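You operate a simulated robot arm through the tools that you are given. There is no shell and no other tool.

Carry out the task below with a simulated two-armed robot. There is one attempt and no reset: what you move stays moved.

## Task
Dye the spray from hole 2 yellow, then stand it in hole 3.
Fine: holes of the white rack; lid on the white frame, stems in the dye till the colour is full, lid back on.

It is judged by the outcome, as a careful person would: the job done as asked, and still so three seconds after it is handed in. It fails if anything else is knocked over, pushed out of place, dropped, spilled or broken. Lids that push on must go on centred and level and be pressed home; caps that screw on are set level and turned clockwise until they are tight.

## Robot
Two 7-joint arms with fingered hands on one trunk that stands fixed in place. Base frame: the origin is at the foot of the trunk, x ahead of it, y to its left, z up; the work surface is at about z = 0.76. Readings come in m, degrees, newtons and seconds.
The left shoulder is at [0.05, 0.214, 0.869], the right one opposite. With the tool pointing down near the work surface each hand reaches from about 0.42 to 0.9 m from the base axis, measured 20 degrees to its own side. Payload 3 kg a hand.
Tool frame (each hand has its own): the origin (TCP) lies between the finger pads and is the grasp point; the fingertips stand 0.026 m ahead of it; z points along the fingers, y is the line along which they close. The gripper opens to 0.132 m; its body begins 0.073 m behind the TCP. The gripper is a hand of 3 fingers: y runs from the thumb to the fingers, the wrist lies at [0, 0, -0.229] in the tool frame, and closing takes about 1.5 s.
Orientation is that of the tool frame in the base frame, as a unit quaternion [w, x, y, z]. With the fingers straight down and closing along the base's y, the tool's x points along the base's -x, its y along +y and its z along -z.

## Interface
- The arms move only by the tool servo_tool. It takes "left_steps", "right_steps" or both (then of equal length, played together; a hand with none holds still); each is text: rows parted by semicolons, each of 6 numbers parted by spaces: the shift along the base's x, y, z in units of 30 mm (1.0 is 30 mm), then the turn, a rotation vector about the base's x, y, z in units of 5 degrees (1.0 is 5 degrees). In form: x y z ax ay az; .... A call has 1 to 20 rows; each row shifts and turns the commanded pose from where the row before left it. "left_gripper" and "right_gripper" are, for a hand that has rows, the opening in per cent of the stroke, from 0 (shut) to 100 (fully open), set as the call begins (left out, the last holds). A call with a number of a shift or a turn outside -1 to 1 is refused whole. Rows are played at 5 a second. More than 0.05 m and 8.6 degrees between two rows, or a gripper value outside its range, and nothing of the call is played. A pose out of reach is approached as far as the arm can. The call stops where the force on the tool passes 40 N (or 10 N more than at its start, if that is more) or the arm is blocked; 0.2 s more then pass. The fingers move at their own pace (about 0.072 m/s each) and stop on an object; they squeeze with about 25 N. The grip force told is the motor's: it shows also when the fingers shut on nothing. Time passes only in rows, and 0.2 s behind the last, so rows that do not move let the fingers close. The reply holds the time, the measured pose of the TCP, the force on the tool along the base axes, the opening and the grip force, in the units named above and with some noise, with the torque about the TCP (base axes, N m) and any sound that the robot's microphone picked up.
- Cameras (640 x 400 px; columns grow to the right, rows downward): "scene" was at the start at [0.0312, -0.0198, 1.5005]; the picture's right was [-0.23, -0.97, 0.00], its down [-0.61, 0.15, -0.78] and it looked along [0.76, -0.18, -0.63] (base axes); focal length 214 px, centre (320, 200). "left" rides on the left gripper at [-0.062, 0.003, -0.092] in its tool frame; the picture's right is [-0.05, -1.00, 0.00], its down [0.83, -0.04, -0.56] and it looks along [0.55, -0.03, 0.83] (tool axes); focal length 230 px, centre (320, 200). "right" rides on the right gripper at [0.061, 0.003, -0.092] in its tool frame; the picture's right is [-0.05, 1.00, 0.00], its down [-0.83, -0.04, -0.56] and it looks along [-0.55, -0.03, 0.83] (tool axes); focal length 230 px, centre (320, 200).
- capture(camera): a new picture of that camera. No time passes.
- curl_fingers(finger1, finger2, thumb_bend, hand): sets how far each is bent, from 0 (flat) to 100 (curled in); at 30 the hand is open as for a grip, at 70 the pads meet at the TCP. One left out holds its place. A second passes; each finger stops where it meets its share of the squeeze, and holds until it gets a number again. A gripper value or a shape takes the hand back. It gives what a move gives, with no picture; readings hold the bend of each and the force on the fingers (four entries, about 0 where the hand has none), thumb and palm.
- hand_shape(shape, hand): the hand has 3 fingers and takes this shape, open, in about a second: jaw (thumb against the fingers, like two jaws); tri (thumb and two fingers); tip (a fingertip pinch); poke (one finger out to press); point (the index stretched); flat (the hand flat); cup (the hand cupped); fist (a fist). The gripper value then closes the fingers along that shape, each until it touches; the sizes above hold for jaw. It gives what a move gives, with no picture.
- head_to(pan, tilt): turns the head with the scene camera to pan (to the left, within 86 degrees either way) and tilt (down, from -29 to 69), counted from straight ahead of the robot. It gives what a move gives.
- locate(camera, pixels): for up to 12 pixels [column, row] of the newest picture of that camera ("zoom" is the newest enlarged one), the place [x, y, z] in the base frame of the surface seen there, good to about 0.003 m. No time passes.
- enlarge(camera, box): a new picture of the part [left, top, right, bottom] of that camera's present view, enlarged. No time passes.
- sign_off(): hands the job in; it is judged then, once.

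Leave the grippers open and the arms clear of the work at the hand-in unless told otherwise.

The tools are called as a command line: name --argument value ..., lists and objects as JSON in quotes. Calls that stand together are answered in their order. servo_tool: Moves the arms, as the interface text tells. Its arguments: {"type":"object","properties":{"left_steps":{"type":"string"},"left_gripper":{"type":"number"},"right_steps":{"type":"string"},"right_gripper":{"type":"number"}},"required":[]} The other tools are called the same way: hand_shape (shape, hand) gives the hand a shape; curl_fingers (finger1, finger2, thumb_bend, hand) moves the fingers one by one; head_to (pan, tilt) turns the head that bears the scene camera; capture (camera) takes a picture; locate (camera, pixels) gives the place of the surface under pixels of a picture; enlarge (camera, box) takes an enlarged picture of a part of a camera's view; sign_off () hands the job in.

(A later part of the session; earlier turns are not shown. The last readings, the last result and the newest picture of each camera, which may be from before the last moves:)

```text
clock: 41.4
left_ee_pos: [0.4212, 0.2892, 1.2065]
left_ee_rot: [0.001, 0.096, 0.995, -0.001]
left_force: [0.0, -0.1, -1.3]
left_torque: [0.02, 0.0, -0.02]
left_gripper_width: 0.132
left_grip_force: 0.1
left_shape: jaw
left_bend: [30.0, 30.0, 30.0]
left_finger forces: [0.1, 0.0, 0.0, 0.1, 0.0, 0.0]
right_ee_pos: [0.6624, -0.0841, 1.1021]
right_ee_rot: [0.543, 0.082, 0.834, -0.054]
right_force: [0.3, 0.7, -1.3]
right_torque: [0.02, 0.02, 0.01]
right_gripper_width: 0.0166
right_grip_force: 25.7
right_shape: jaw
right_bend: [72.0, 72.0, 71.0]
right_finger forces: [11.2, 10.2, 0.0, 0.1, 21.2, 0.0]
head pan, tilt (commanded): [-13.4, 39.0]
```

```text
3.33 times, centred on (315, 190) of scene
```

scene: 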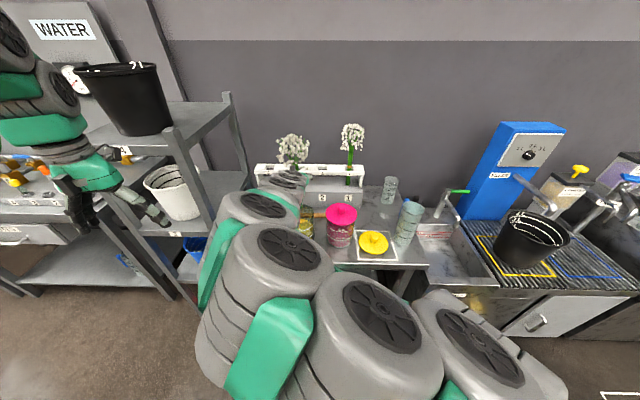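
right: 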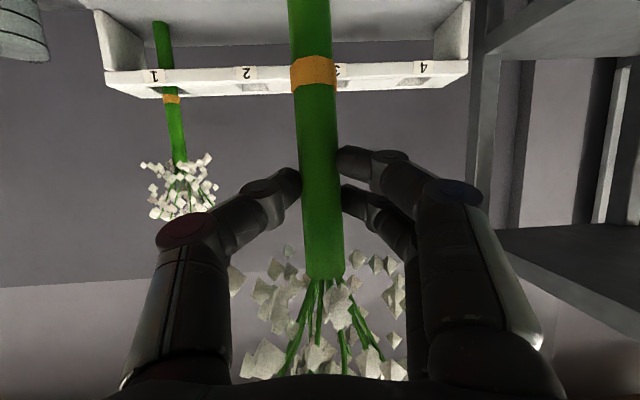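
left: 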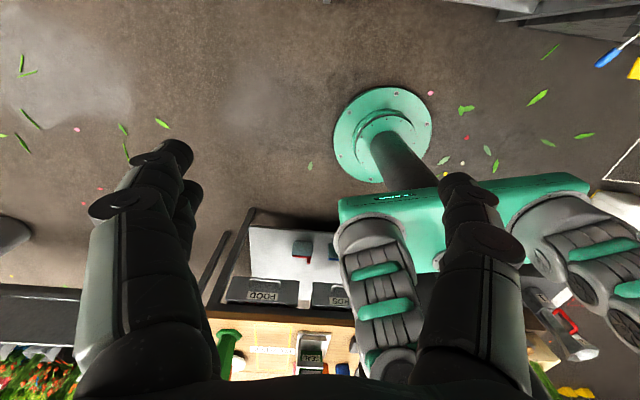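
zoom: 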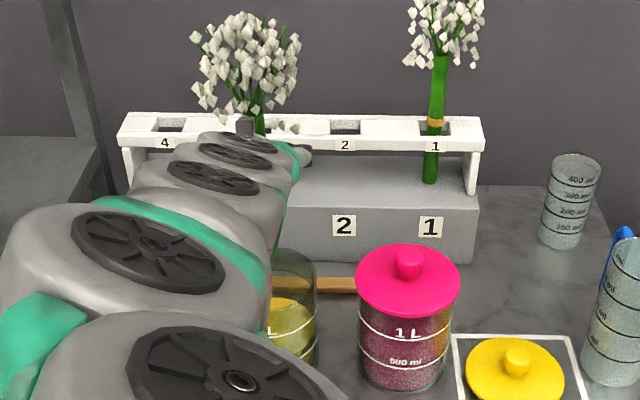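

Only the jar's right edge is visible, but positions agree. I lower gently into the jar, watching for side forces.

servo_tool --right_steps "-0.08 0.02 -0.5 0 0 0;0 0 -0.5 0 0 0;0 0 -0.5 0 0 0;0 0 -0.5 0 0 0;0 0 0 0 0 0"

enlarge --camera "scene" --box '[240, 130, 370, 270]'

```text
clock: 42.6
left_ee_pos: [0.4216, 0.2904, 1.207]
left_ee_rot: [0.0, 0.097, 0.995, -0.001]
left_force: [0.3, 0.8, 0.1]
left_torque: [-0.03, 0.01, 0.03]
left_gripper_width: 0.132
left_grip_force: 0.1
left_shape: jaw
left_bend: [30.0, 30.0, 30.0]
left_finger forces: [0.1, 0.0, 0.1, 0.1, 0.0, 0.0]
right_ee_pos: [0.6584, -0.0852, 1.0411]
right_ee_rot: [0.543, 0.081, 0.834, -0.053]
right_force: [-0.6, 0.2, -1.5]
right_torque: [-0.01, 0.04, 0.02]
right_gripper_width: 0.0171
right_grip_force: 25.0
right_shape: jaw
right_bend: [72.0, 72.0, 71.0]
right_finger forces: [11.2, 10.2, 0.0, 0.1, 21.1, 0.1]
head pan, tilt (commanded): [-13.4, 39.0]
```

```text
2.86 times, centred on (305, 200) of scene
```

zoom: 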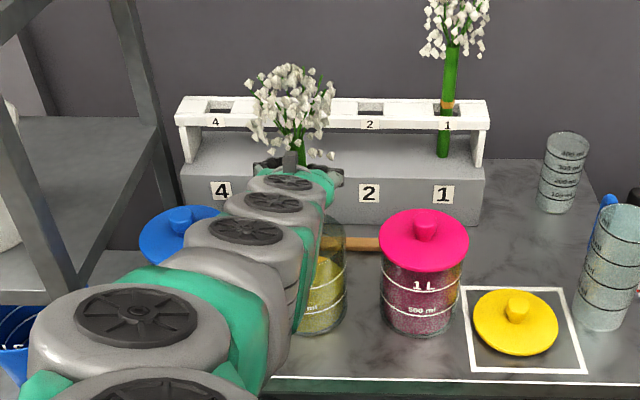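

No side force; foot is inside the jar. The view to the blue jar and bench is fine. I lower the remaining ~92 mm slowly so the foot is deep in the dye (foot ≈0.78).

servo_tool --right_steps "0 0 -0.5 0 0 0;0 0 -0.5 0 0 0;0 0 -0.5 0 0 0;0 0 -0.4 0 0 0;0 0 0 0 0 0"

servo_tool --right_steps "0.03 0 -0.4 0 0 0;0 0 -0.3 0 0 0;0 0 -0.3 0 0 0;0 0 0 0 0 0"

enlarge --camera "scene" --box '[240, 130, 370, 270]'

capture --camera "right"

```text
clock: 43.8
left_ee_pos: [0.4211, 0.2894, 1.2073]
left_ee_rot: [0.0, 0.097, 0.995, 0.001]
left_force: [0.7, 0.0, -0.1]
left_torque: [-0.01, 0.0, -0.01]
left_gripper_width: 0.1319
left_grip_force: 0.0
left_shape: jaw
left_bend: [30.0, 30.0, 30.0]
left_finger forces: [0.0, 0.0, 0.0, 0.0, 0.0, 0.0]
right_ee_pos: [0.6581, -0.0838, 0.984]
right_ee_rot: [0.542, 0.08, 0.835, -0.053]
right_force: [0.2, -0.2, -2.3]
right_torque: [0.02, 0.04, 0.05]
right_gripper_width: 0.0171
right_grip_force: 24.8
right_shape: jaw
right_bend: [72.0, 72.0, 71.0]
right_finger forces: [11.2, 10.1, 0.0, 0.0, 21.2, 0.0]
head pan, tilt (commanded): [-13.4, 39.0]
```

```text
clock: 44.8
left_ee_pos: [0.4218, 0.2891, 1.2061]
left_ee_rot: [0.0, 0.097, 0.995, -0.001]
left_force: [0.2, -0.3, 0.8]
left_torque: [0.0, -0.01, -0.01]
left_gripper_width: 0.1318
left_grip_force: 0.1
left_shape: jaw
left_bend: [30.0, 30.0, 30.0]
left_finger forces: [0.0, 0.0, 0.1, 0.1, 0.1, 0.0]
right_ee_pos: [0.6576, -0.0827, 0.9555]
right_ee_rot: [0.543, 0.081, 0.834, -0.053]
right_force: [0.5, 0.9, -0.9]
right_torque: [0.02, 0.01, 0.01]
right_gripper_width: 0.0168
right_grip_force: 25.3
right_shape: jaw
right_bend: [72.0, 72.0, 71.0]
right_finger forces: [11.2, 10.0, 0.0, 0.0, 21.1, 0.0]
head pan, tilt (commanded): [-13.4, 39.0]
```

```text
2.86 times, centred on (305, 200) of scene
```

zoom: 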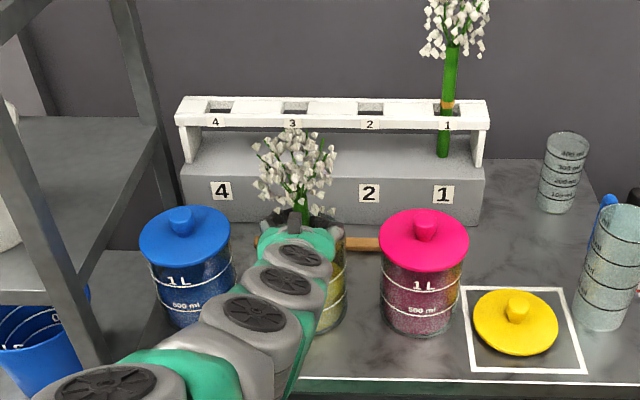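

```text
taken
```

right: 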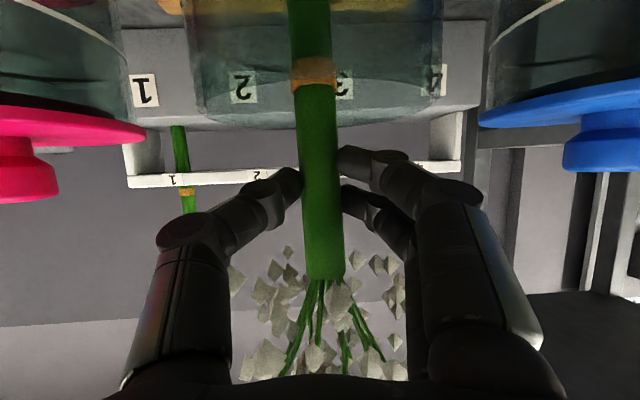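

The right camera confirms the stem inside the glass (band visible through the wall, stem centred at col ~315 of the jar's 195–445). I lower 8 mm more and hold for the colour to rise.

servo_tool --right_steps "0 0 -0.27 0 0 0;0 0 0 0 0 0;0 0 0 0 0 0;0 0 0 0 0 0;0 0 0 0 0 0;0 0 0 0 0 0;0 0 0 0 0 0;0 0 0 0 0 0;0 0 0 0 0 0;0 0 0 0 0 0"

enlarge --camera "scene" --box '[240, 130, 370, 270]'

```text
clock: 47.0
left_ee_pos: [0.4215, 0.289, 1.2066]
left_ee_rot: [0.0, 0.096, 0.995, 0.0]
left_force: [0.7, -0.1, -0.2]
left_torque: [0.0, -0.04, 0.02]
left_gripper_width: 0.1319
left_grip_force: 0.0
left_shape: jaw
left_bend: [30.0, 30.0, 30.0]
left_finger forces: [0.1, 0.0, 0.0, 0.1, 0.0, 0.0]
right_ee_pos: [0.6571, -0.083, 0.9465]
right_ee_rot: [0.543, 0.081, 0.834, -0.054]
right_force: [-1.6, 0.5, -1.5]
right_torque: [0.01, -0.02, -0.02]
right_gripper_width: 0.0171
right_grip_force: 25.2
right_shape: jaw
right_bend: [72.0, 72.0, 71.0]
right_finger forces: [11.3, 10.0, 0.0, 0.1, 21.1, 0.1]
head pan, tilt (commanded): [-13.4, 39.0]
```

```text
2.86 times, centred on (305, 200) of scene
```

zoom: 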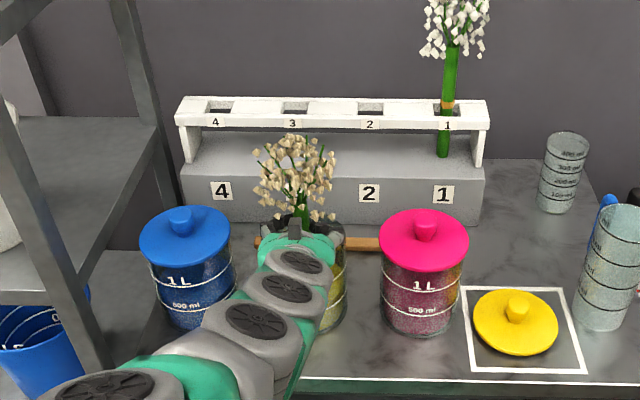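

The petals are turning cream already. I keep holding still and check again.

servo_tool --right_steps "0 0 0 0 0 0;0 0 0 0 0 0;0 0 0 0 0 0;0 0 0 0 0 0;0 0 0 0 0 0;0 0 0 0 0 0;0 0 0 0 0 0;0 0 0 0 0 0;0 0 0 0 0 0;0 0 0 0 0 0;0 0 0 0 0 0;0 0 0 0 0 0;0 0 0 0 0 0;0 0 0 0 0 0;0 0 0 0 0 0;0 0 0 0 0 0;0 0 0 0 0 0;0 0 0 0 0 0;0 0 0 0 0 0;0 0 0 0 0 0"

enlarge --camera "scene" --box '[270, 160, 340, 230]'

```text
clock: 51.2
left_ee_pos: [0.4212, 0.289, 1.2055]
left_ee_rot: [0.0, 0.097, 0.995, 0.0]
left_force: [0.0, 0.3, 0.9]
left_torque: [0.01, 0.01, 0.0]
left_gripper_width: 0.1317
left_grip_force: 0.1
left_shape: jaw
left_bend: [30.0, 30.0, 30.0]
left_finger forces: [0.1, 0.0, 0.0, 0.0, 0.1, 0.0]
right_ee_pos: [0.6568, -0.0832, 0.9456]
right_ee_rot: [0.543, 0.082, 0.834, -0.054]
right_force: [-0.5, 0.5, -0.4]
right_torque: [0.0, 0.03, 0.01]
right_gripper_width: 0.0167
right_grip_force: 24.7
right_shape: jaw
right_bend: [72.0, 72.0, 71.0]
right_finger forces: [11.2, 10.0, 0.1, 0.0, 21.1, 0.1]
head pan, tilt (commanded): [-13.4, 39.0]
```

```text
5.71 times, centred on (305, 195) of scene
```

zoom: 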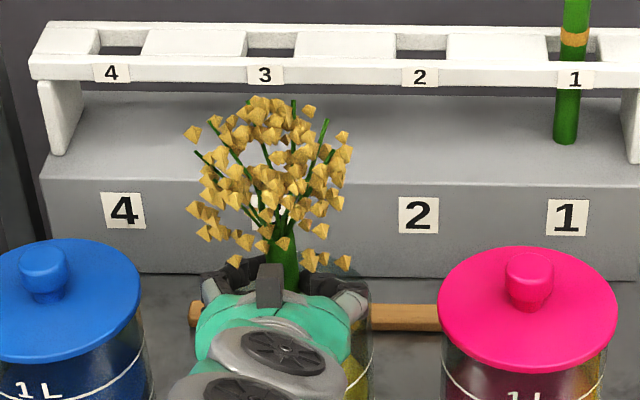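

Much more yellow now, still deepening. Hold on longer until it stops changing.

servo_tool --right_steps "0 0 0 0 0 0;0 0 0 0 0 0;0 0 0 0 0 0;0 0 0 0 0 0;0 0 0 0 0 0;0 0 0 0 0 0;0 0 0 0 0 0;0 0 0 0 0 0;0 0 0 0 0 0;0 0 0 0 0 0;0 0 0 0 0 0;0 0 0 0 0 0;0 0 0 0 0 0;0 0 0 0 0 0;0 0 0 0 0 0;0 0 0 0 0 0;0 0 0 0 0 0;0 0 0 0 0 0;0 0 0 0 0 0;0 0 0 0 0 0"

enlarge --camera "scene" --box '[270, 160, 340, 230]'

servo_tool --right_steps "0 0 0 0 0 0;0 0 0 0 0 0;0 0 0 0 0 0;0 0 0 0 0 0;0 0 0 0 0 0;0 0 0 0 0 0;0 0 0 0 0 0;0 0 0 0 0 0;0 0 0 0 0 0;0 0 0 0 0 0;0 0 0 0 0 0;0 0 0 0 0 0;0 0 0 0 0 0;0 0 0 0 0 0;0 0 0 0 0 0;0 0 0 0 0 0;0 0 0 0 0 0;0 0 0 0 0 0;0 0 0 0 0 0;0 0 0 0 0 0"

enlarge --camera "scene" --box '[270, 160, 340, 230]'

```text
clock: 55.4
left_ee_pos: [0.4216, 0.2892, 1.2054]
left_ee_rot: [0.0, 0.096, 0.995, 0.0]
left_force: [0.5, -0.5, 0.8]
left_torque: [-0.01, 0.03, 0.02]
left_gripper_width: 0.1317
left_grip_force: 0.0
left_shape: jaw
left_bend: [30.0, 30.0, 30.0]
left_finger forces: [0.1, 0.0, 0.0, 0.0, 0.0, 0.0]
right_ee_pos: [0.6566, -0.0834, 0.9456]
right_ee_rot: [0.543, 0.081, 0.834, -0.054]
right_force: [-0.3, -0.2, -1.5]
right_torque: [0.03, 0.02, -0.02]
right_gripper_width: 0.0168
right_grip_force: 25.3
right_shape: jaw
right_bend: [72.0, 72.0, 71.0]
right_finger forces: [11.3, 9.9, 0.0, 0.0, 21.0, 0.0]
head pan, tilt (commanded): [-13.4, 39.0]
```

```text
5.71 times, centred on (305, 195) of scene
```

zoom: 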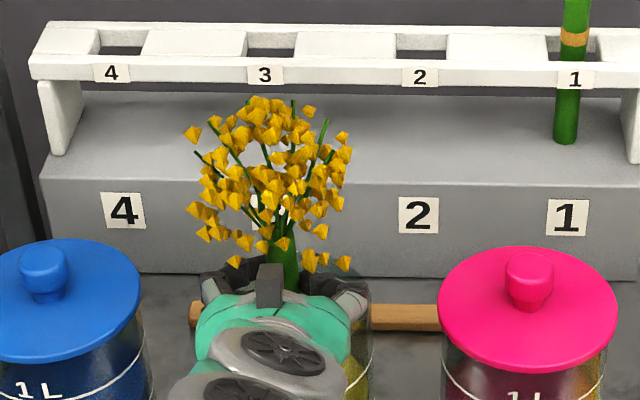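

```text
clock: 59.6
left_ee_pos: [0.4211, 0.2902, 1.2075]
left_ee_rot: [0.0, 0.097, 0.995, 0.0]
left_force: [-0.5, 0.2, -0.2]
left_torque: [-0.01, 0.0, -0.05]
left_gripper_width: 0.132
left_grip_force: 0.0
left_shape: jaw
left_bend: [30.0, 30.0, 30.0]
left_finger forces: [0.0, 0.0, 0.0, 0.1, 0.1, 0.1]
right_ee_pos: [0.6576, -0.0836, 0.9445]
right_ee_rot: [0.543, 0.081, 0.834, -0.053]
right_force: [0.1, -1.0, -1.5]
right_torque: [0.0, 0.01, -0.02]
right_gripper_width: 0.0168
right_grip_force: 25.3
right_shape: jaw
right_bend: [72.0, 72.0, 71.0]
right_finger forces: [11.3, 10.0, 0.0, 0.0, 21.1, 0.0]
head pan, tilt (commanded): [-13.4, 39.0]
```

```text
5.71 times, centred on (305, 195) of scene
```

zoom: 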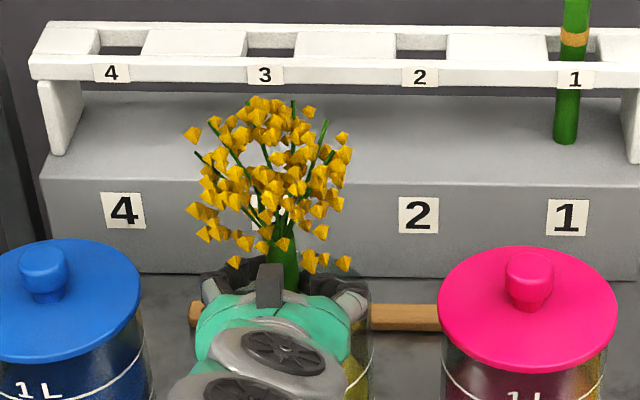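

Between the last two pictures the colour no longer changes noticeably. One more short hold to be certain, then lift slowly out so drops fall back in the jar.

servo_tool --right_steps "0 0 0 0 0 0;0 0 0 0 0 0;0 0 0 0 0 0;0 0 0 0 0 0;0 0 0 0 0 0;0 0 0 0 0 0;0 0 0 0 0 0;0 0 0 0 0 0;0 0 0 0 0 0;0 0 0 0 0 0;0 0 0 0 0 0;0 0 0 0 0 0;0 0 0 0 0 0;0 0 0 0 0 0;0 0 0 0 0 0"

enlarge --camera "scene" --box '[270, 160, 340, 230]'

servo_tool --right_steps "0 0 0.3 0 0 0;0 0 0.4 0 0 0;0 0 0.4 0 0 0;0 0 0.5 0 0 0;0 0 0.5 0 0 0;0 0 0 0 0 0;0 0 0 0 0 0;0 0 0 0 0 0;0 0 0 0 0 0;0 0 0 0 0 0"

capture --camera "right"

```text
clock: 62.8
left_ee_pos: [0.4212, 0.289, 1.2063]
left_ee_rot: [0.0, 0.097, 0.995, 0.0]
left_force: [-0.5, 0.9, 0.5]
left_torque: [-0.01, 0.01, -0.01]
left_gripper_width: 0.1321
left_grip_force: 0.0
left_shape: jaw
left_bend: [30.0, 30.0, 30.0]
left_finger forces: [0.1, 0.0, 0.1, 0.0, 0.0, 0.1]
right_ee_pos: [0.6575, -0.0824, 0.9471]
right_ee_rot: [0.542, 0.08, 0.835, -0.052]
right_force: [0.6, -0.2, -2.3]
right_torque: [0.02, 0.06, -0.01]
right_gripper_width: 0.0167
right_grip_force: 24.7
right_shape: jaw
right_bend: [72.0, 72.0, 71.0]
right_finger forces: [11.3, 9.9, 0.0, 0.0, 21.0, 0.1]
head pan, tilt (commanded): [-13.4, 39.0]
```

```text
5.71 times, centred on (305, 195) of scene
```

zoom: 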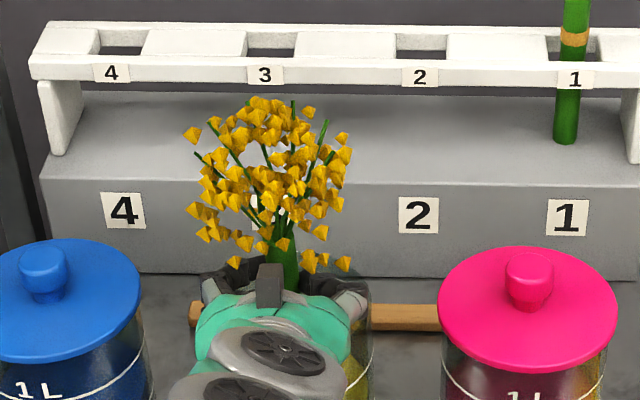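

```text
clock: 65.0
left_ee_pos: [0.4219, 0.2897, 1.2056]
left_ee_rot: [0.0, 0.096, 0.995, 0.0]
left_force: [-0.5, 0.3, -1.0]
left_torque: [0.0, 0.05, 0.0]
left_gripper_width: 0.1317
left_grip_force: 0.0
left_shape: jaw
left_bend: [30.0, 30.0, 30.0]
left_finger forces: [0.1, 0.0, 0.0, 0.0, 0.1, 0.0]
right_ee_pos: [0.6591, -0.0859, 1.0105]
right_ee_rot: [0.543, 0.082, 0.834, -0.054]
right_force: [0.2, 0.5, -1.1]
right_torque: [-0.01, 0.03, -0.01]
right_gripper_width: 0.0166
right_grip_force: 24.3
right_shape: jaw
right_bend: [72.0, 72.0, 71.0]
right_finger forces: [11.3, 9.9, 0.0, 0.1, 21.0, 0.1]
head pan, tilt (commanded): [-13.4, 39.0]
```

```text
taken
```

right: 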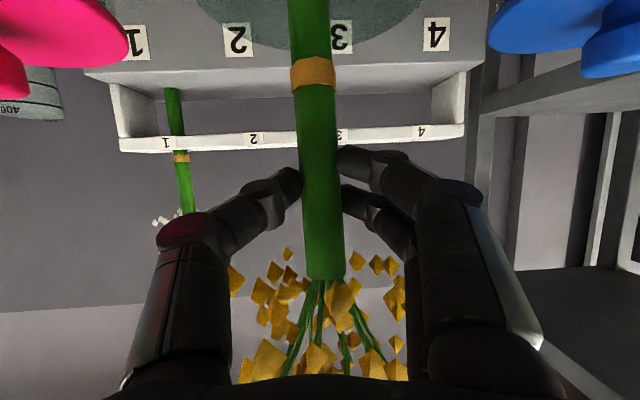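

Full yellow. The foot is now ≈22 mm above the dye, still inside the jar; I let it drip two more seconds, and meanwhile measure hole 3 again in an unobstructed zoom.

servo_tool --right_steps "0 0 0 0 0 0;0 0 0 0 0 0;0 0 0 0 0 0;0 0 0 0 0 0;0 0 0 0 0 0;0 0 0 0 0 0;0 0 0 0 0 0;0 0 0 0 0 0;0 0 0 0 0 0;0 0 0 0 0 0;0 0 0 0 0 0;0 0 0 0 0 0"

enlarge --camera "scene" --box '[270, 150, 350, 190]'

```text
clock: 67.6
left_ee_pos: [0.4212, 0.288, 1.2061]
left_ee_rot: [0.0, 0.097, 0.995, 0.0]
left_force: [-0.6, 0.4, 1.0]
left_torque: [-0.02, -0.06, -0.02]
left_gripper_width: 0.1318
left_grip_force: 0.0
left_shape: jaw
left_bend: [30.0, 30.0, 30.0]
left_finger forces: [0.1, 0.1, 0.0, 0.0, 0.0, 0.1]
right_ee_pos: [0.6595, -0.0847, 1.0108]
right_ee_rot: [0.542, 0.082, 0.835, -0.054]
right_force: [-0.5, 0.0, -1.2]
right_torque: [0.0, -0.02, 0.01]
right_gripper_width: 0.0167
right_grip_force: 25.0
right_shape: jaw
right_bend: [72.0, 72.0, 71.0]
right_finger forces: [11.3, 9.9, 0.0, 0.0, 21.1, 0.0]
head pan, tilt (commanded): [-13.4, 39.0]
```

```text
8.00 times, centred on (310, 170) of scene
```

zoom: 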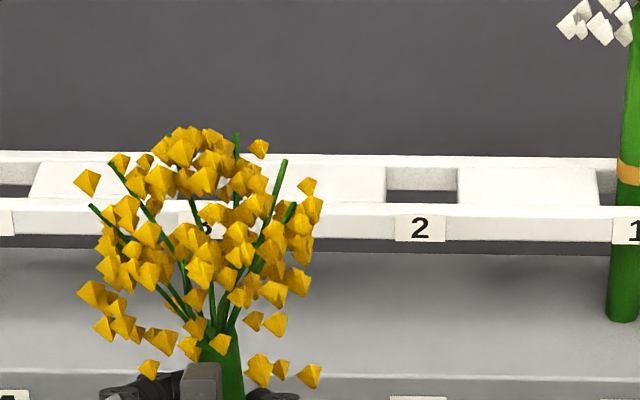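

Hole 2 is plainly visible; I'll locate its edges to get hole size/centre and use the pitch to place hole 3, plus stem 1 as cross check.

locate --camera "zoom" --pixels '[[383, 170], [383, 200], [462, 170], [462, 200], [422, 162], [422, 172], [422, 186], [422, 207], [422, 195], [420, 228], [628, 210], [628, 300]]'

```text
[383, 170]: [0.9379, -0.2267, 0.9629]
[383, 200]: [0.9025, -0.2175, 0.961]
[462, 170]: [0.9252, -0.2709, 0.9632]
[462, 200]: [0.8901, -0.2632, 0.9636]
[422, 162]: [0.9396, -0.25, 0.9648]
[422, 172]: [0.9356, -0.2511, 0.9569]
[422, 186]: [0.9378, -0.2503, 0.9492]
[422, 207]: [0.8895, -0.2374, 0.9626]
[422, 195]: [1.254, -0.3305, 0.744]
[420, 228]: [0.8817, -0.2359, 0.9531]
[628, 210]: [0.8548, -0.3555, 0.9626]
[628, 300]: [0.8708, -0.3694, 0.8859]
```

Hole 3's centre works out at (0.949, -0.1175), about 45 mm square, so the stem has ±11 mm play. I raise the spray clear of the jar, then look.

servo_tool --right_steps "0 0 0.5 0 0 0;0 0 0.6 0 0 0;0 0 0.8 0 0 0;0 0 0.8 0 0 0;0 0 0.8 0 0 0;0 0 0.8 0 0 0;0 0 0.8 0 0 0"

capture --camera "right"

capture --camera "scene"

```text
clock: 69.2
left_ee_pos: [0.4213, 0.2897, 1.205]
left_ee_rot: [-0.001, 0.097, 0.995, 0.0]
left_force: [-0.4, -0.2, -0.1]
left_torque: [0.0, 0.0, 0.0]
left_gripper_width: 0.1319
left_grip_force: 0.1
left_shape: jaw
left_bend: [30.0, 30.0, 30.0]
left_finger forces: [0.0, 0.1, 0.0, 0.0, 0.0, 0.0]
right_ee_pos: [0.6583, -0.0858, 1.1601]
right_ee_rot: [0.543, 0.081, 0.834, -0.053]
right_force: [0.3, -0.5, -1.5]
right_torque: [0.03, -0.01, -0.01]
right_gripper_width: 0.0166
right_grip_force: 24.9
right_shape: jaw
right_bend: [72.0, 72.0, 71.0]
right_finger forces: [11.4, 9.8, 0.1, 0.0, 21.0, 0.0]
head pan, tilt (commanded): [-13.4, 39.0]
```

```text
taken
```

right: 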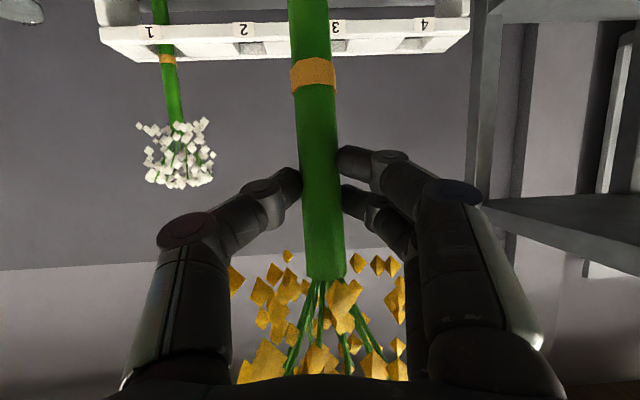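

```text
taken
```

scene: 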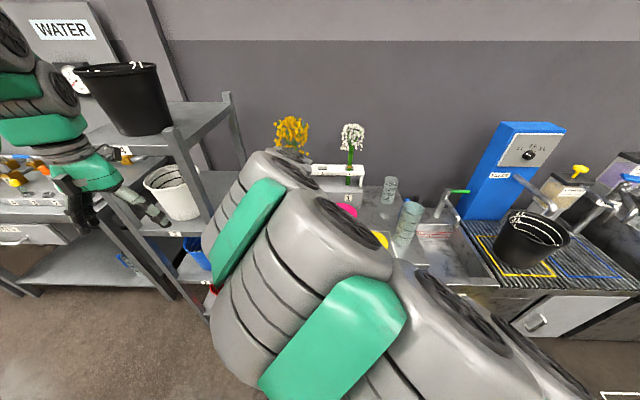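

Foot is out of the jar with no sign of dripping. I carry it forward toward hole 3 (9 of 10 steps), then check.

servo_tool --right_steps "0.91 -0.09 0 0 0 0;0.91 -0.09 0 0 0 0;0.91 -0.09 0 0 0 0;0.91 -0.09 0 0 0 0;0.91 -0.09 0 0 0 0;0.91 -0.09 0 0 0 0;0.91 -0.09 0 0 0 0;0.91 -0.09 0 0 0 0;0.91 -0.09 0 0 0 0;0 0 0 0 0 0"

capture --camera "scene"

enlarge --camera "scene" --box '[260, 120, 350, 200]'

capture --camera "right"

```text
clock: 71.4
left_ee_pos: [0.4213, 0.289, 1.2062]
left_ee_rot: [0.0, 0.097, 0.995, 0.0]
left_force: [0.3, -1.1, 0.6]
left_torque: [0.03, -0.01, -0.01]
left_gripper_width: 0.1318
left_grip_force: 0.0
left_shape: jaw
left_bend: [30.0, 30.0, 30.0]
left_finger forces: [0.1, 0.0, 0.0, 0.0, 0.1, 0.1]
right_ee_pos: [0.9049, -0.1065, 1.1641]
right_ee_rot: [0.543, 0.08, 0.834, -0.053]
right_force: [-0.1, 0.6, -2.0]
right_torque: [-0.06, 0.04, 0.01]
right_gripper_width: 0.0164
right_grip_force: 24.8
right_shape: jaw
right_bend: [72.0, 72.0, 71.0]
right_finger forces: [11.4, 9.5, 0.1, 0.0, 20.8, 0.0]
head pan, tilt (commanded): [-13.4, 39.0]
```

```text
taken
```

scene: 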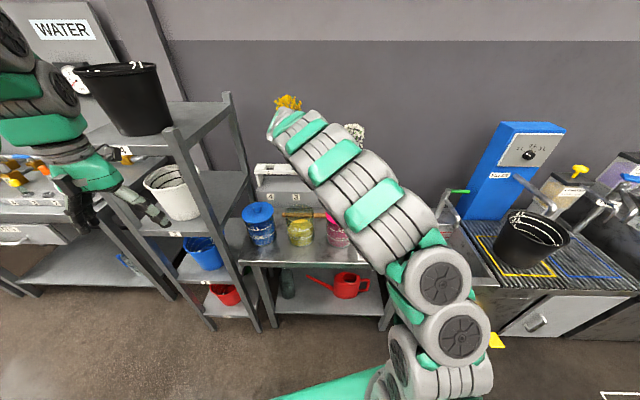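

```text
5.00 times, centred on (305, 160) of scene
```

zoom: 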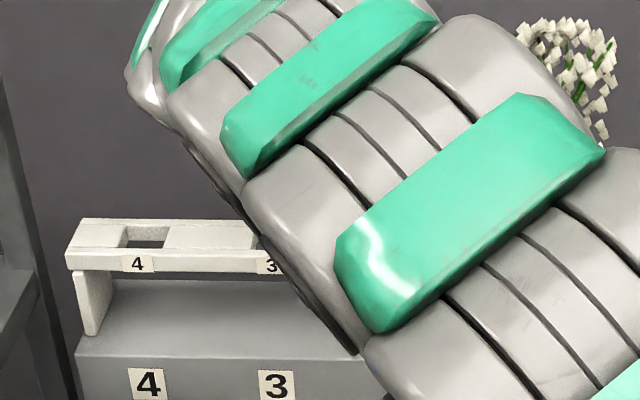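

```text
taken
```

right: 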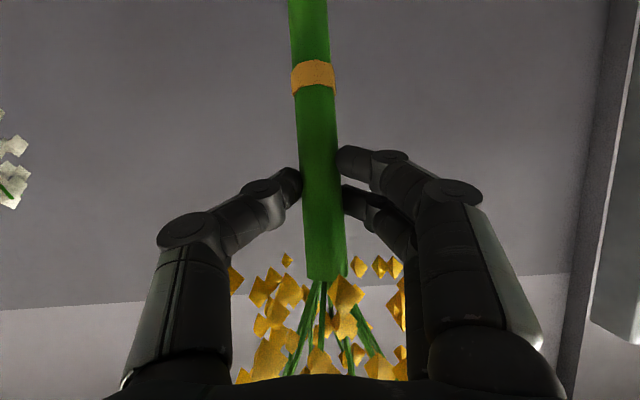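

The arm hides hole 3 from the head camera, so I'll use the left hand's camera: pitch the left hand forward in place (it is well clear), so its camera looks forward and down at the rack.

servo_tool --left_steps "0 0 0 -0.193 -0.981 0;0 0 0 -0.193 -0.981 0;0 0 0 -0.193 -0.981 0;0 0 0 -0.193 -0.981 0;0 0 0 -0.193 -0.981 0;0 0 0 -0.193 -0.981 0;0 0 0 -0.193 -0.981 0;0 0 0 -0.193 -0.981 0;0 0 0 -0.193 -0.981 0;0 0 0 -0.193 -0.981 0"

capture --camera "left"

capture --camera "scene"

```text
clock: 73.6
left_ee_pos: [0.4241, 0.2899, 1.2058]
left_ee_rot: [0.422, 0.088, 0.901, -0.042]
left_force: [-0.3, 0.9, -0.2]
left_torque: [0.0, 0.0, -0.02]
left_gripper_width: 0.132
left_grip_force: 0.1
left_shape: jaw
left_bend: [30.0, 30.0, 30.0]
left_finger forces: [0.0, 0.0, 0.0, 0.1, 0.0, 0.0]
right_ee_pos: [0.905, -0.106, 1.1628]
right_ee_rot: [0.542, 0.082, 0.834, -0.054]
right_force: [0.6, -0.4, -1.5]
right_torque: [0.02, -0.01, -0.03]
right_gripper_width: 0.0165
right_grip_force: 25.0
right_shape: jaw
right_bend: [72.0, 72.0, 71.0]
right_finger forces: [11.5, 9.5, 0.0, 0.0, 20.9, 0.1]
head pan, tilt (commanded): [-13.4, 39.0]
```

```text
taken
```

left: 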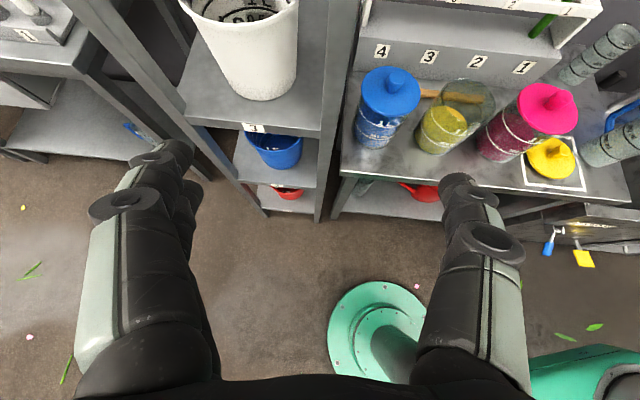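

```text
taken
```

scene: 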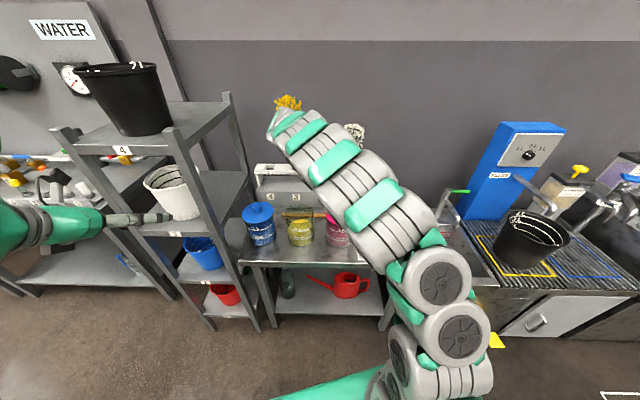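

The left camera now sees the bench and the rack's lower edge. I pitch it 35° more to see the rack and the spray.

servo_tool --left_steps "0 0 0 -0.193 -0.981 0;0 0 0 -0.193 -0.981 0;0 0 0 -0.193 -0.981 0;0 0 0 -0.193 -0.981 0;0 0 0 -0.193 -0.981 0;0 0 0 -0.193 -0.981 0;0 0 0 -0.193 -0.981 0"

capture --camera "left"

```text
clock: 75.2
left_ee_pos: [0.428, 0.3281, 1.2536]
left_ee_rot: [0.598, 0.08, 0.795, -0.064]
left_force: [0.0, 0.2, -0.1]
left_torque: [0.0, -0.01, 0.0]
left_gripper_width: 0.1319
left_grip_force: 0.0
left_shape: jaw
left_bend: [30.0, 30.0, 30.0]
left_finger forces: [0.1, 0.1, 0.1, 0.0, 0.1, 0.0]
left hand out of reach, approached as far as the arm can: row 3, 4, 5, 6, 7
right_ee_pos: [0.9049, -0.1048, 1.1637]
right_ee_rot: [0.543, 0.082, 0.834, -0.054]
right_force: [-0.3, -0.3, -1.1]
right_torque: [-0.01, 0.01, -0.02]
right_gripper_width: 0.0165
right_grip_force: 25.4
right_shape: jaw
right_bend: [72.0, 72.0, 71.0]
right_finger forces: [11.4, 9.6, 0.0, 0.2, 20.8, 0.0]
head pan, tilt (commanded): [-13.4, 39.0]
```

```text
taken
```

left: 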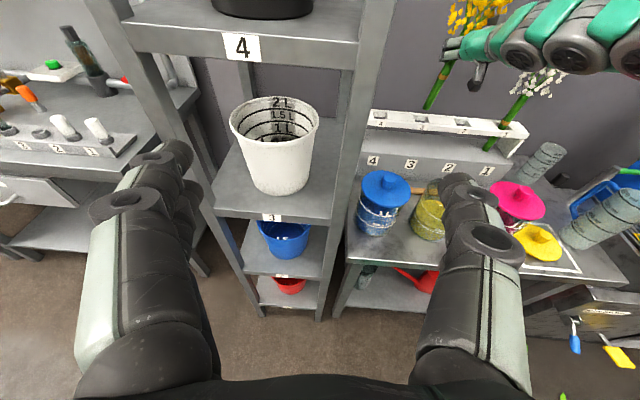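

Now the left camera sees the yellow spray (foot near (428,108)) above the rack. I zoom in.

enlarge --camera "left" --box '[360, 50, 480, 150]'

```text
4.00 times, centred on (420, 100) of left
```

zoom: 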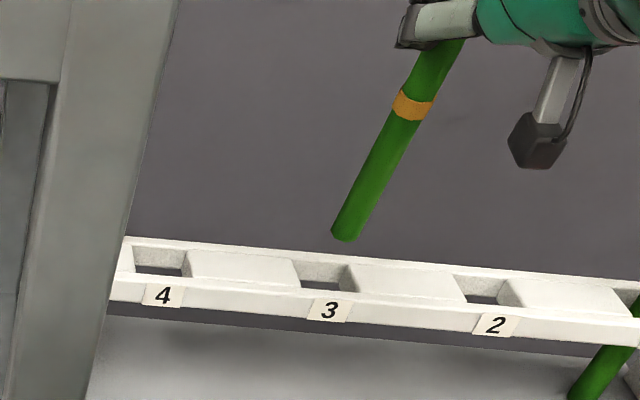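

I can see the stem foot at (344,235) and hole 3 around (322,275). Locating the foot, stem points, and hole edges.

locate --camera "zoom" --pixels '[[344, 236], [352, 215], [368, 185], [385, 150], [425, 75], [295, 265], [298, 280], [355, 270], [347, 288], [322, 262], [320, 272], [322, 292]]'

locate --camera "zoom" --pixels '[[344, 258], [302, 256], [330, 310], [483, 298], [460, 285], [497, 300], [483, 280], [157, 268], [318, 280], [330, 280], [600, 380], [325, 286]]'

```text
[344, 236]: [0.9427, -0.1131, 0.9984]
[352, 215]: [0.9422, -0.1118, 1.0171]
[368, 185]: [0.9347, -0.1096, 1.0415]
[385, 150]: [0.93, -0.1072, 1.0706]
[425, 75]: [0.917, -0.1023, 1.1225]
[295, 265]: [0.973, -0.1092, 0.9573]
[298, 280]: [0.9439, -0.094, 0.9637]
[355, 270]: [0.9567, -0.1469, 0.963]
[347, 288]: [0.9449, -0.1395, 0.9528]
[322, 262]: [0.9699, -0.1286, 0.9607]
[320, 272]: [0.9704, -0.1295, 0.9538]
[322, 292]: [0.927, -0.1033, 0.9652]
```

```text
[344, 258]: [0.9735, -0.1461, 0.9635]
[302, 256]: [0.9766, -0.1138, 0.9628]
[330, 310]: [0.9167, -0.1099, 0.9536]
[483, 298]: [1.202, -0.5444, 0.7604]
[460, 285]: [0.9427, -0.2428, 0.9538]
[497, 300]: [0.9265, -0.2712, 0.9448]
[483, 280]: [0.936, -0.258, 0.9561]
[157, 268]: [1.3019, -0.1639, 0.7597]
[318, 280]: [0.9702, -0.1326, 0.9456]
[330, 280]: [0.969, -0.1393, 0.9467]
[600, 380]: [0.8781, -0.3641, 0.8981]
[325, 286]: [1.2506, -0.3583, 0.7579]
```

This view suggests the stem leans (top toward me by ~10°). I'll cross-check with the right-hand camera points along the stem.

locate --camera "right" --pixels '[[308, 10], [310, 40], [315, 90], [317, 120], [318, 150], [320, 210], [322, 240], [325, 265]]'

enlarge --camera "left" --box '[400, 0, 560, 130]'

```text
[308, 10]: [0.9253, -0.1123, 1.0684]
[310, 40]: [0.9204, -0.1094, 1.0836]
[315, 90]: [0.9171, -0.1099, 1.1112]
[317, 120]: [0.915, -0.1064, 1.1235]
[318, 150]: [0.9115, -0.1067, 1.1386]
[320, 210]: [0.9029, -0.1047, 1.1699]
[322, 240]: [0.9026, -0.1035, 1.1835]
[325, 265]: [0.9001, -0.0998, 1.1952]
```

```text
3.08 times, centred on (480, 65) of left
```

zoom: 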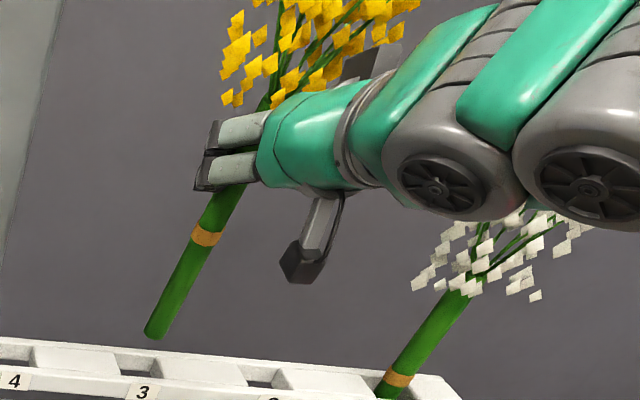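

Both cameras agree: the stem slipped to an ~11° lean toward me and ~5° sideways in the grip, with the foot at (0.951,-0.1205) — right over hole 3's centre (0.950,-0.118). I'll lower the foot just into the hole, check, then straighten gradually while descending.

servo_tool --right_steps "-0.01 0.03 -0.35 0 0 0;-0.01 0.03 -0.35 0 0 0;-0.01 0.03 -0.35 0 0 0;0 0 0 0 0 0"

enlarge --camera "left" --box '[360, 50, 480, 150]'

```text
clock: 76.2
left_ee_pos: [0.4282, 0.3263, 1.2525]
left_ee_rot: [0.598, 0.079, 0.795, -0.064]
left_force: [0.0, -0.2, -0.8]
left_torque: [0.01, -0.01, -0.01]
left_gripper_width: 0.1319
left_grip_force: 0.1
left_shape: jaw
left_bend: [30.0, 30.0, 30.0]
left_finger forces: [0.0, 0.0, 0.0, 0.0, 0.1, 0.1]
right_ee_pos: [0.9025, -0.1056, 1.133]
right_ee_rot: [0.543, 0.08, 0.834, -0.053]
right_force: [-0.4, 0.2, -0.4]
right_torque: [-0.01, 0.02, 0.0]
right_gripper_width: 0.0166
right_grip_force: 25.3
right_shape: jaw
right_bend: [72.0, 72.0, 71.0]
right_finger forces: [11.4, 9.4, 0.1, 0.0, 20.7, 0.1]
head pan, tilt (commanded): [-13.4, 39.0]
```

```text
4.00 times, centred on (420, 100) of left
```

zoom: 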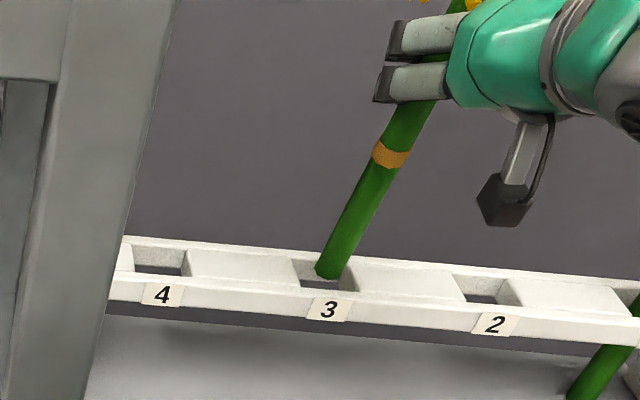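

The foot is at (330,273) directly at hole 3's opening. I'll re-measure foot and stem direction.

locate --camera "zoom" --pixels '[[329, 273], [335, 255], [350, 225], [365, 195], [400, 130], [418, 100], [322, 262], [306, 270], [352, 275], [308, 283]]'

capture --camera "right"

locate --camera "right" --pixels '[[308, 10], [310, 40], [315, 90], [317, 120], [318, 150], [320, 210], [322, 240], [325, 265]]'

```text
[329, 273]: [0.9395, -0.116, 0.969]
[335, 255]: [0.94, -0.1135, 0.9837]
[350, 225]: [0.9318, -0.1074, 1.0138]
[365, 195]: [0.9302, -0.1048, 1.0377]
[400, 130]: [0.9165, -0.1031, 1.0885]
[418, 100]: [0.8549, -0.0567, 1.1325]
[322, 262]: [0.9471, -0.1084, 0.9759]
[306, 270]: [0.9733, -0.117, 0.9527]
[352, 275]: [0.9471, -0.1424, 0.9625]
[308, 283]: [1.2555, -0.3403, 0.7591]
```

```text
taken
```

right: 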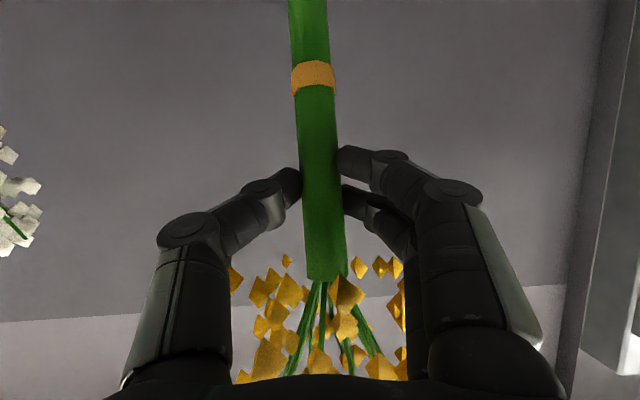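

```text
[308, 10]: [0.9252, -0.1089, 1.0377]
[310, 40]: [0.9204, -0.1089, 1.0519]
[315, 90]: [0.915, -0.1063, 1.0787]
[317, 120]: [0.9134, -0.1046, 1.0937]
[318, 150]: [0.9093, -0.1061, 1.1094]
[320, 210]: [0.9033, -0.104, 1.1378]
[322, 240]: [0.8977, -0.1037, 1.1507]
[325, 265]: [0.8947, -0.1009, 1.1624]
```

Foot axis ≈(0.950,-0.119), centred; lean ≈12.7° toward me, ≈4.6° sideways. I lower 21 mm straight and then do the first half of the straightening while descending.

servo_tool --right_steps "0 0.02 -0.35 0 0 0;0 0.02 -0.35 0 0 0;0.16 -0.054 -0.275 0.115 0.318 0;0.16 -0.054 -0.275 0.115 0.318 0;0.16 -0.054 -0.275 0.115 0.318 0;0.16 -0.054 -0.275 0.115 0.318 0;0 0 0 0 0 0"

enlarge --camera "left" --box '[360, 50, 480, 150]'

capture --camera "right"

locate --camera "right" --pixels '[[308, 10], [310, 40], [315, 90], [317, 120], [318, 150], [320, 210], [322, 240], [325, 265]]'

```text
clock: 77.8
left_ee_pos: [0.4282, 0.3271, 1.2522]
left_ee_rot: [0.598, 0.079, 0.795, -0.064]
left_force: [-0.5, -0.2, -0.7]
left_torque: [-0.02, 0.01, -0.02]
left_gripper_width: 0.132
left_grip_force: 0.1
left_shape: jaw
left_bend: [30.0, 30.0, 30.0]
left_finger forces: [0.1, 0.1, 0.0, 0.1, 0.0, 0.1]
right_ee_pos: [0.9227, -0.1121, 1.0766]
right_ee_rot: [0.493, 0.089, 0.864, -0.041]
right_force: [-0.6, -0.3, -1.2]
right_torque: [-0.03, -0.01, 0.04]
right_gripper_width: 0.0164
right_grip_force: 25.2
right_shape: jaw
right_bend: [72.0, 72.0, 71.0]
right_finger forces: [11.3, 9.5, 0.0, 0.1, 20.7, 0.0]
head pan, tilt (commanded): [-13.4, 39.0]
```

```text
4.00 times, centred on (420, 100) of left
```

zoom: 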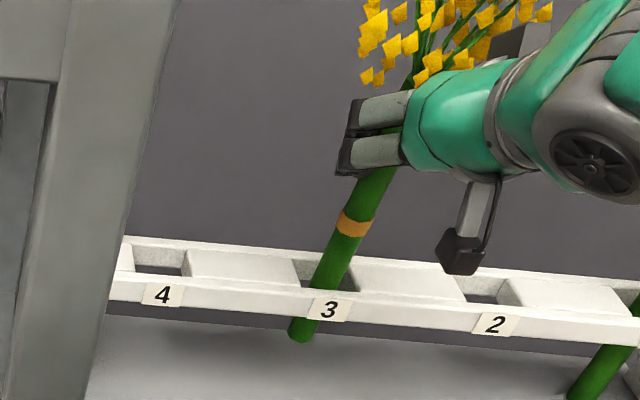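

```text
taken
```

right: 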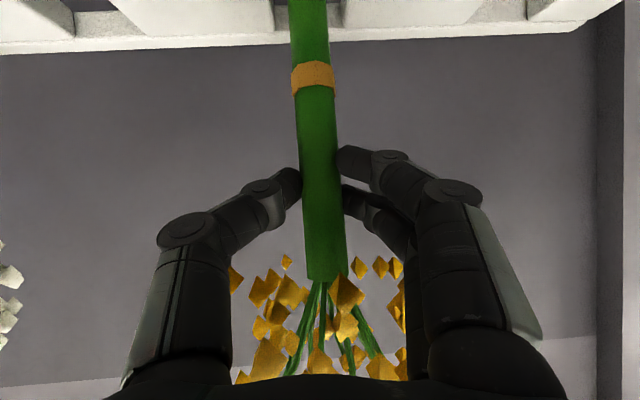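

```text
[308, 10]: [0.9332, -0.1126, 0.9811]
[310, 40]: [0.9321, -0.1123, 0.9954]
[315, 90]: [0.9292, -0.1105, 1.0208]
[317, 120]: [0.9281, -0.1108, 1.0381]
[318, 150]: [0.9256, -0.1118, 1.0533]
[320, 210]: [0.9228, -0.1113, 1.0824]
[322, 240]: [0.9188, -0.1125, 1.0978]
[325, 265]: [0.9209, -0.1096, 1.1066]
```

The stem went through hole 3 with no contact force; lean now ~6.5°. I finish the straightening while descending to just above the base.

servo_tool --right_steps "0.155 -0.053 -0.255 0.06 0.315 0;0.155 -0.053 -0.255 0.06 0.315 0;0.155 -0.053 -0.255 0.06 0.315 0;0.155 -0.053 -0.255 0.06 0.315 0;0 0 0 0 0 0"

enlarge --camera "left" --box '[360, 50, 480, 150]'

capture --camera "right"

locate --camera "right" --pixels '[[308, 10], [310, 40], [315, 90], [317, 120], [318, 150], [320, 210], [322, 240], [325, 265]]'

```text
clock: 79.0
left_ee_pos: [0.4294, 0.3266, 1.2522]
left_ee_rot: [0.598, 0.079, 0.795, -0.064]
left_force: [0.0, 0.2, -0.7]
left_torque: [0.03, -0.01, 0.01]
left_gripper_width: 0.1318
left_grip_force: 0.1
left_shape: jaw
left_bend: [30.0, 30.0, 30.0]
left_finger forces: [0.1, 0.0, 0.0, 0.1, 0.0, 0.0]
right_ee_pos: [0.9433, -0.1165, 1.0465]
right_ee_rot: [0.445, 0.092, 0.89, -0.036]
right_force: [0.7, 0.4, -2.0]
right_torque: [0.0, 0.01, 0.03]
right_gripper_width: 0.0165
right_grip_force: 25.1
right_shape: jaw
right_bend: [72.0, 72.0, 71.0]
right_finger forces: [11.5, 9.4, 0.0, 0.0, 20.6, 0.0]
head pan, tilt (commanded): [-13.4, 39.0]
```

```text
4.00 times, centred on (420, 100) of left
```

zoom: 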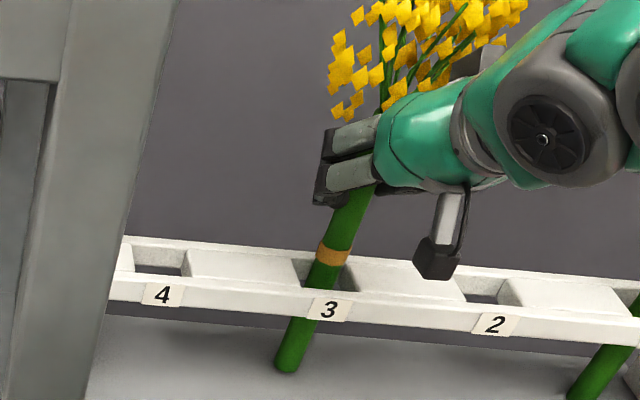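

```text
taken
```

right: 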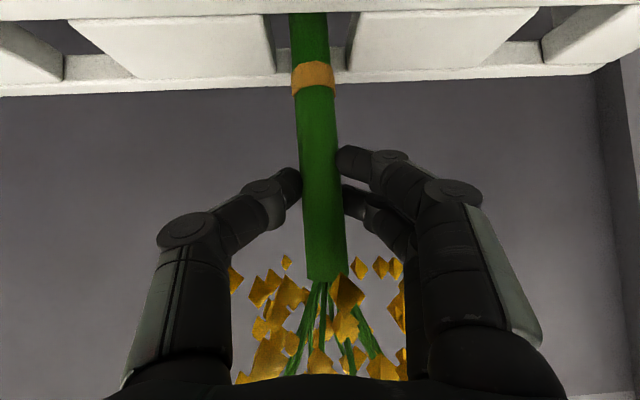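

```text
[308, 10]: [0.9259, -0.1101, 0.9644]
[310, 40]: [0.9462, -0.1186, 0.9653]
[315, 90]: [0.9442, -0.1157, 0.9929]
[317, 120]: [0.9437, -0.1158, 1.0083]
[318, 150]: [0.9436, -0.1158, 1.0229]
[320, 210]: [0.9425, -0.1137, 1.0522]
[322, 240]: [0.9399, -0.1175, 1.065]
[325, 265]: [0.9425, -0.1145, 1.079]
```

The stem is almost upright (≈2°) in hole 3. I check how far the foot is from the base.

locate --camera "zoom" --pixels '[[286, 366], [290, 350], [300, 335], [286, 376], [270, 372], [330, 255], [318, 280], [352, 275]]'

```text
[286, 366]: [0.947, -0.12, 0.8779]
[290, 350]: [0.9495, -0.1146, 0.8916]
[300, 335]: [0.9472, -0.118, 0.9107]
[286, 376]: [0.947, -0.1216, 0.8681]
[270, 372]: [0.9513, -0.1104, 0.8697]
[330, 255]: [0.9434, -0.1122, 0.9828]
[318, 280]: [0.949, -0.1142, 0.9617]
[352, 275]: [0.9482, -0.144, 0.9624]
```

Foot is ~5 mm above the base, stem slightly toward the back rail. I nudge back 4 mm and lower in tiny steps until the foot touches.

servo_tool --right_steps "-0.13 0.05 -0.08 0 0 0;0 0 -0.08 0 0 0;0 0 0 0 0 0"

```text
clock: 79.8
left_ee_pos: [0.429, 0.3276, 1.2524]
left_ee_rot: [0.598, 0.08, 0.795, -0.065]
left_force: [0.5, -0.6, -0.2]
left_torque: [-0.01, 0.02, -0.02]
left_gripper_width: 0.132
left_grip_force: 0.1
left_shape: jaw
left_bend: [30.0, 30.0, 30.0]
left_finger forces: [0.0, 0.1, 0.0, 0.1, 0.0, 0.1]
right_ee_pos: [0.9372, -0.1166, 1.0426]
right_ee_rot: [0.444, 0.092, 0.891, -0.036]
right_force: [0.0, -0.1, 4.6]
right_torque: [0.02, -0.04, 0.01]
right_gripper_width: 0.0165
right_grip_force: 25.6
right_shape: jaw
right_bend: [72.0, 72.0, 71.0]
right_finger forces: [11.7, 9.8, 0.0, 0.0, 21.6, 0.1]
head pan, tilt (commanded): [-13.4, 39.0]
```

Contact: force z rose to +4.6 N, the foot is on the base. I check uprightness once more, then open the fingers.

servo_tool --right_steps "0 0 0.02 0 0 0;0 0 0 0 0 0;0 0 0 0 0 0" --right_gripper 25

enlarge --camera "left" --box '[360, 50, 480, 150]'

capture --camera "right"

```text
clock: 80.6
left_ee_pos: [0.4289, 0.3266, 1.2526]
left_ee_rot: [0.598, 0.079, 0.795, -0.064]
left_force: [-0.1, -0.2, -0.3]
left_torque: [0.01, 0.0, 0.01]
left_gripper_width: 0.1318
left_grip_force: 0.1
left_shape: jaw
left_bend: [30.0, 30.0, 30.0]
left_finger forces: [0.0, 0.0, 0.0, 0.0, 0.1, 0.0]
right_ee_pos: [0.9372, -0.1153, 1.0411]
right_ee_rot: [0.444, 0.093, 0.89, -0.038]
right_force: [-0.2, 1.0, 0.5]
right_torque: [0.01, 0.02, 0.0]
right_gripper_width: 0.0326
right_grip_force: 0.0
right_shape: jaw
right_bend: [73.0, 73.0, 70.0]
right_finger forces: [0.0, 0.0, 0.1, 0.0, 0.0, 0.0]
head pan, tilt (commanded): [-13.4, 39.0]
```

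```text
4.00 times, centred on (420, 100) of left
```

zoom: 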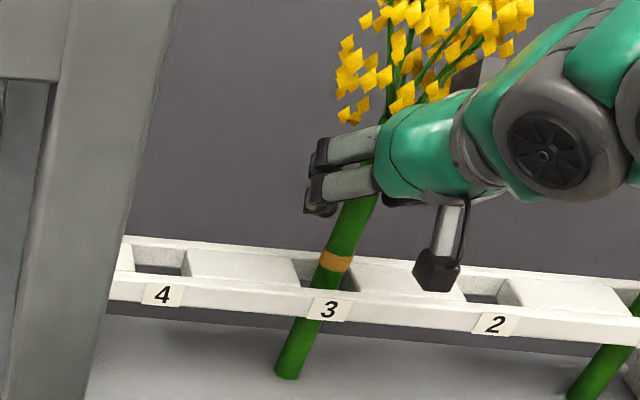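

```text
taken
```

right: 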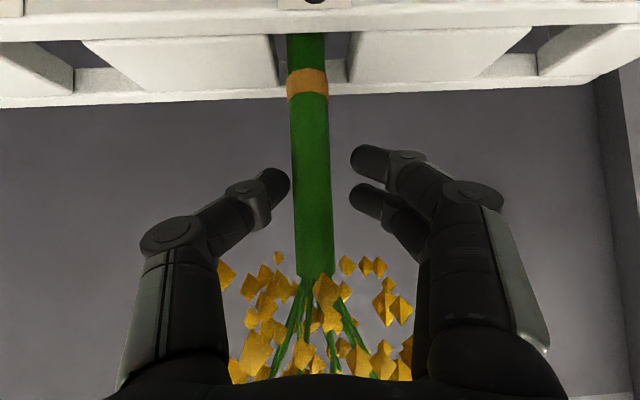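

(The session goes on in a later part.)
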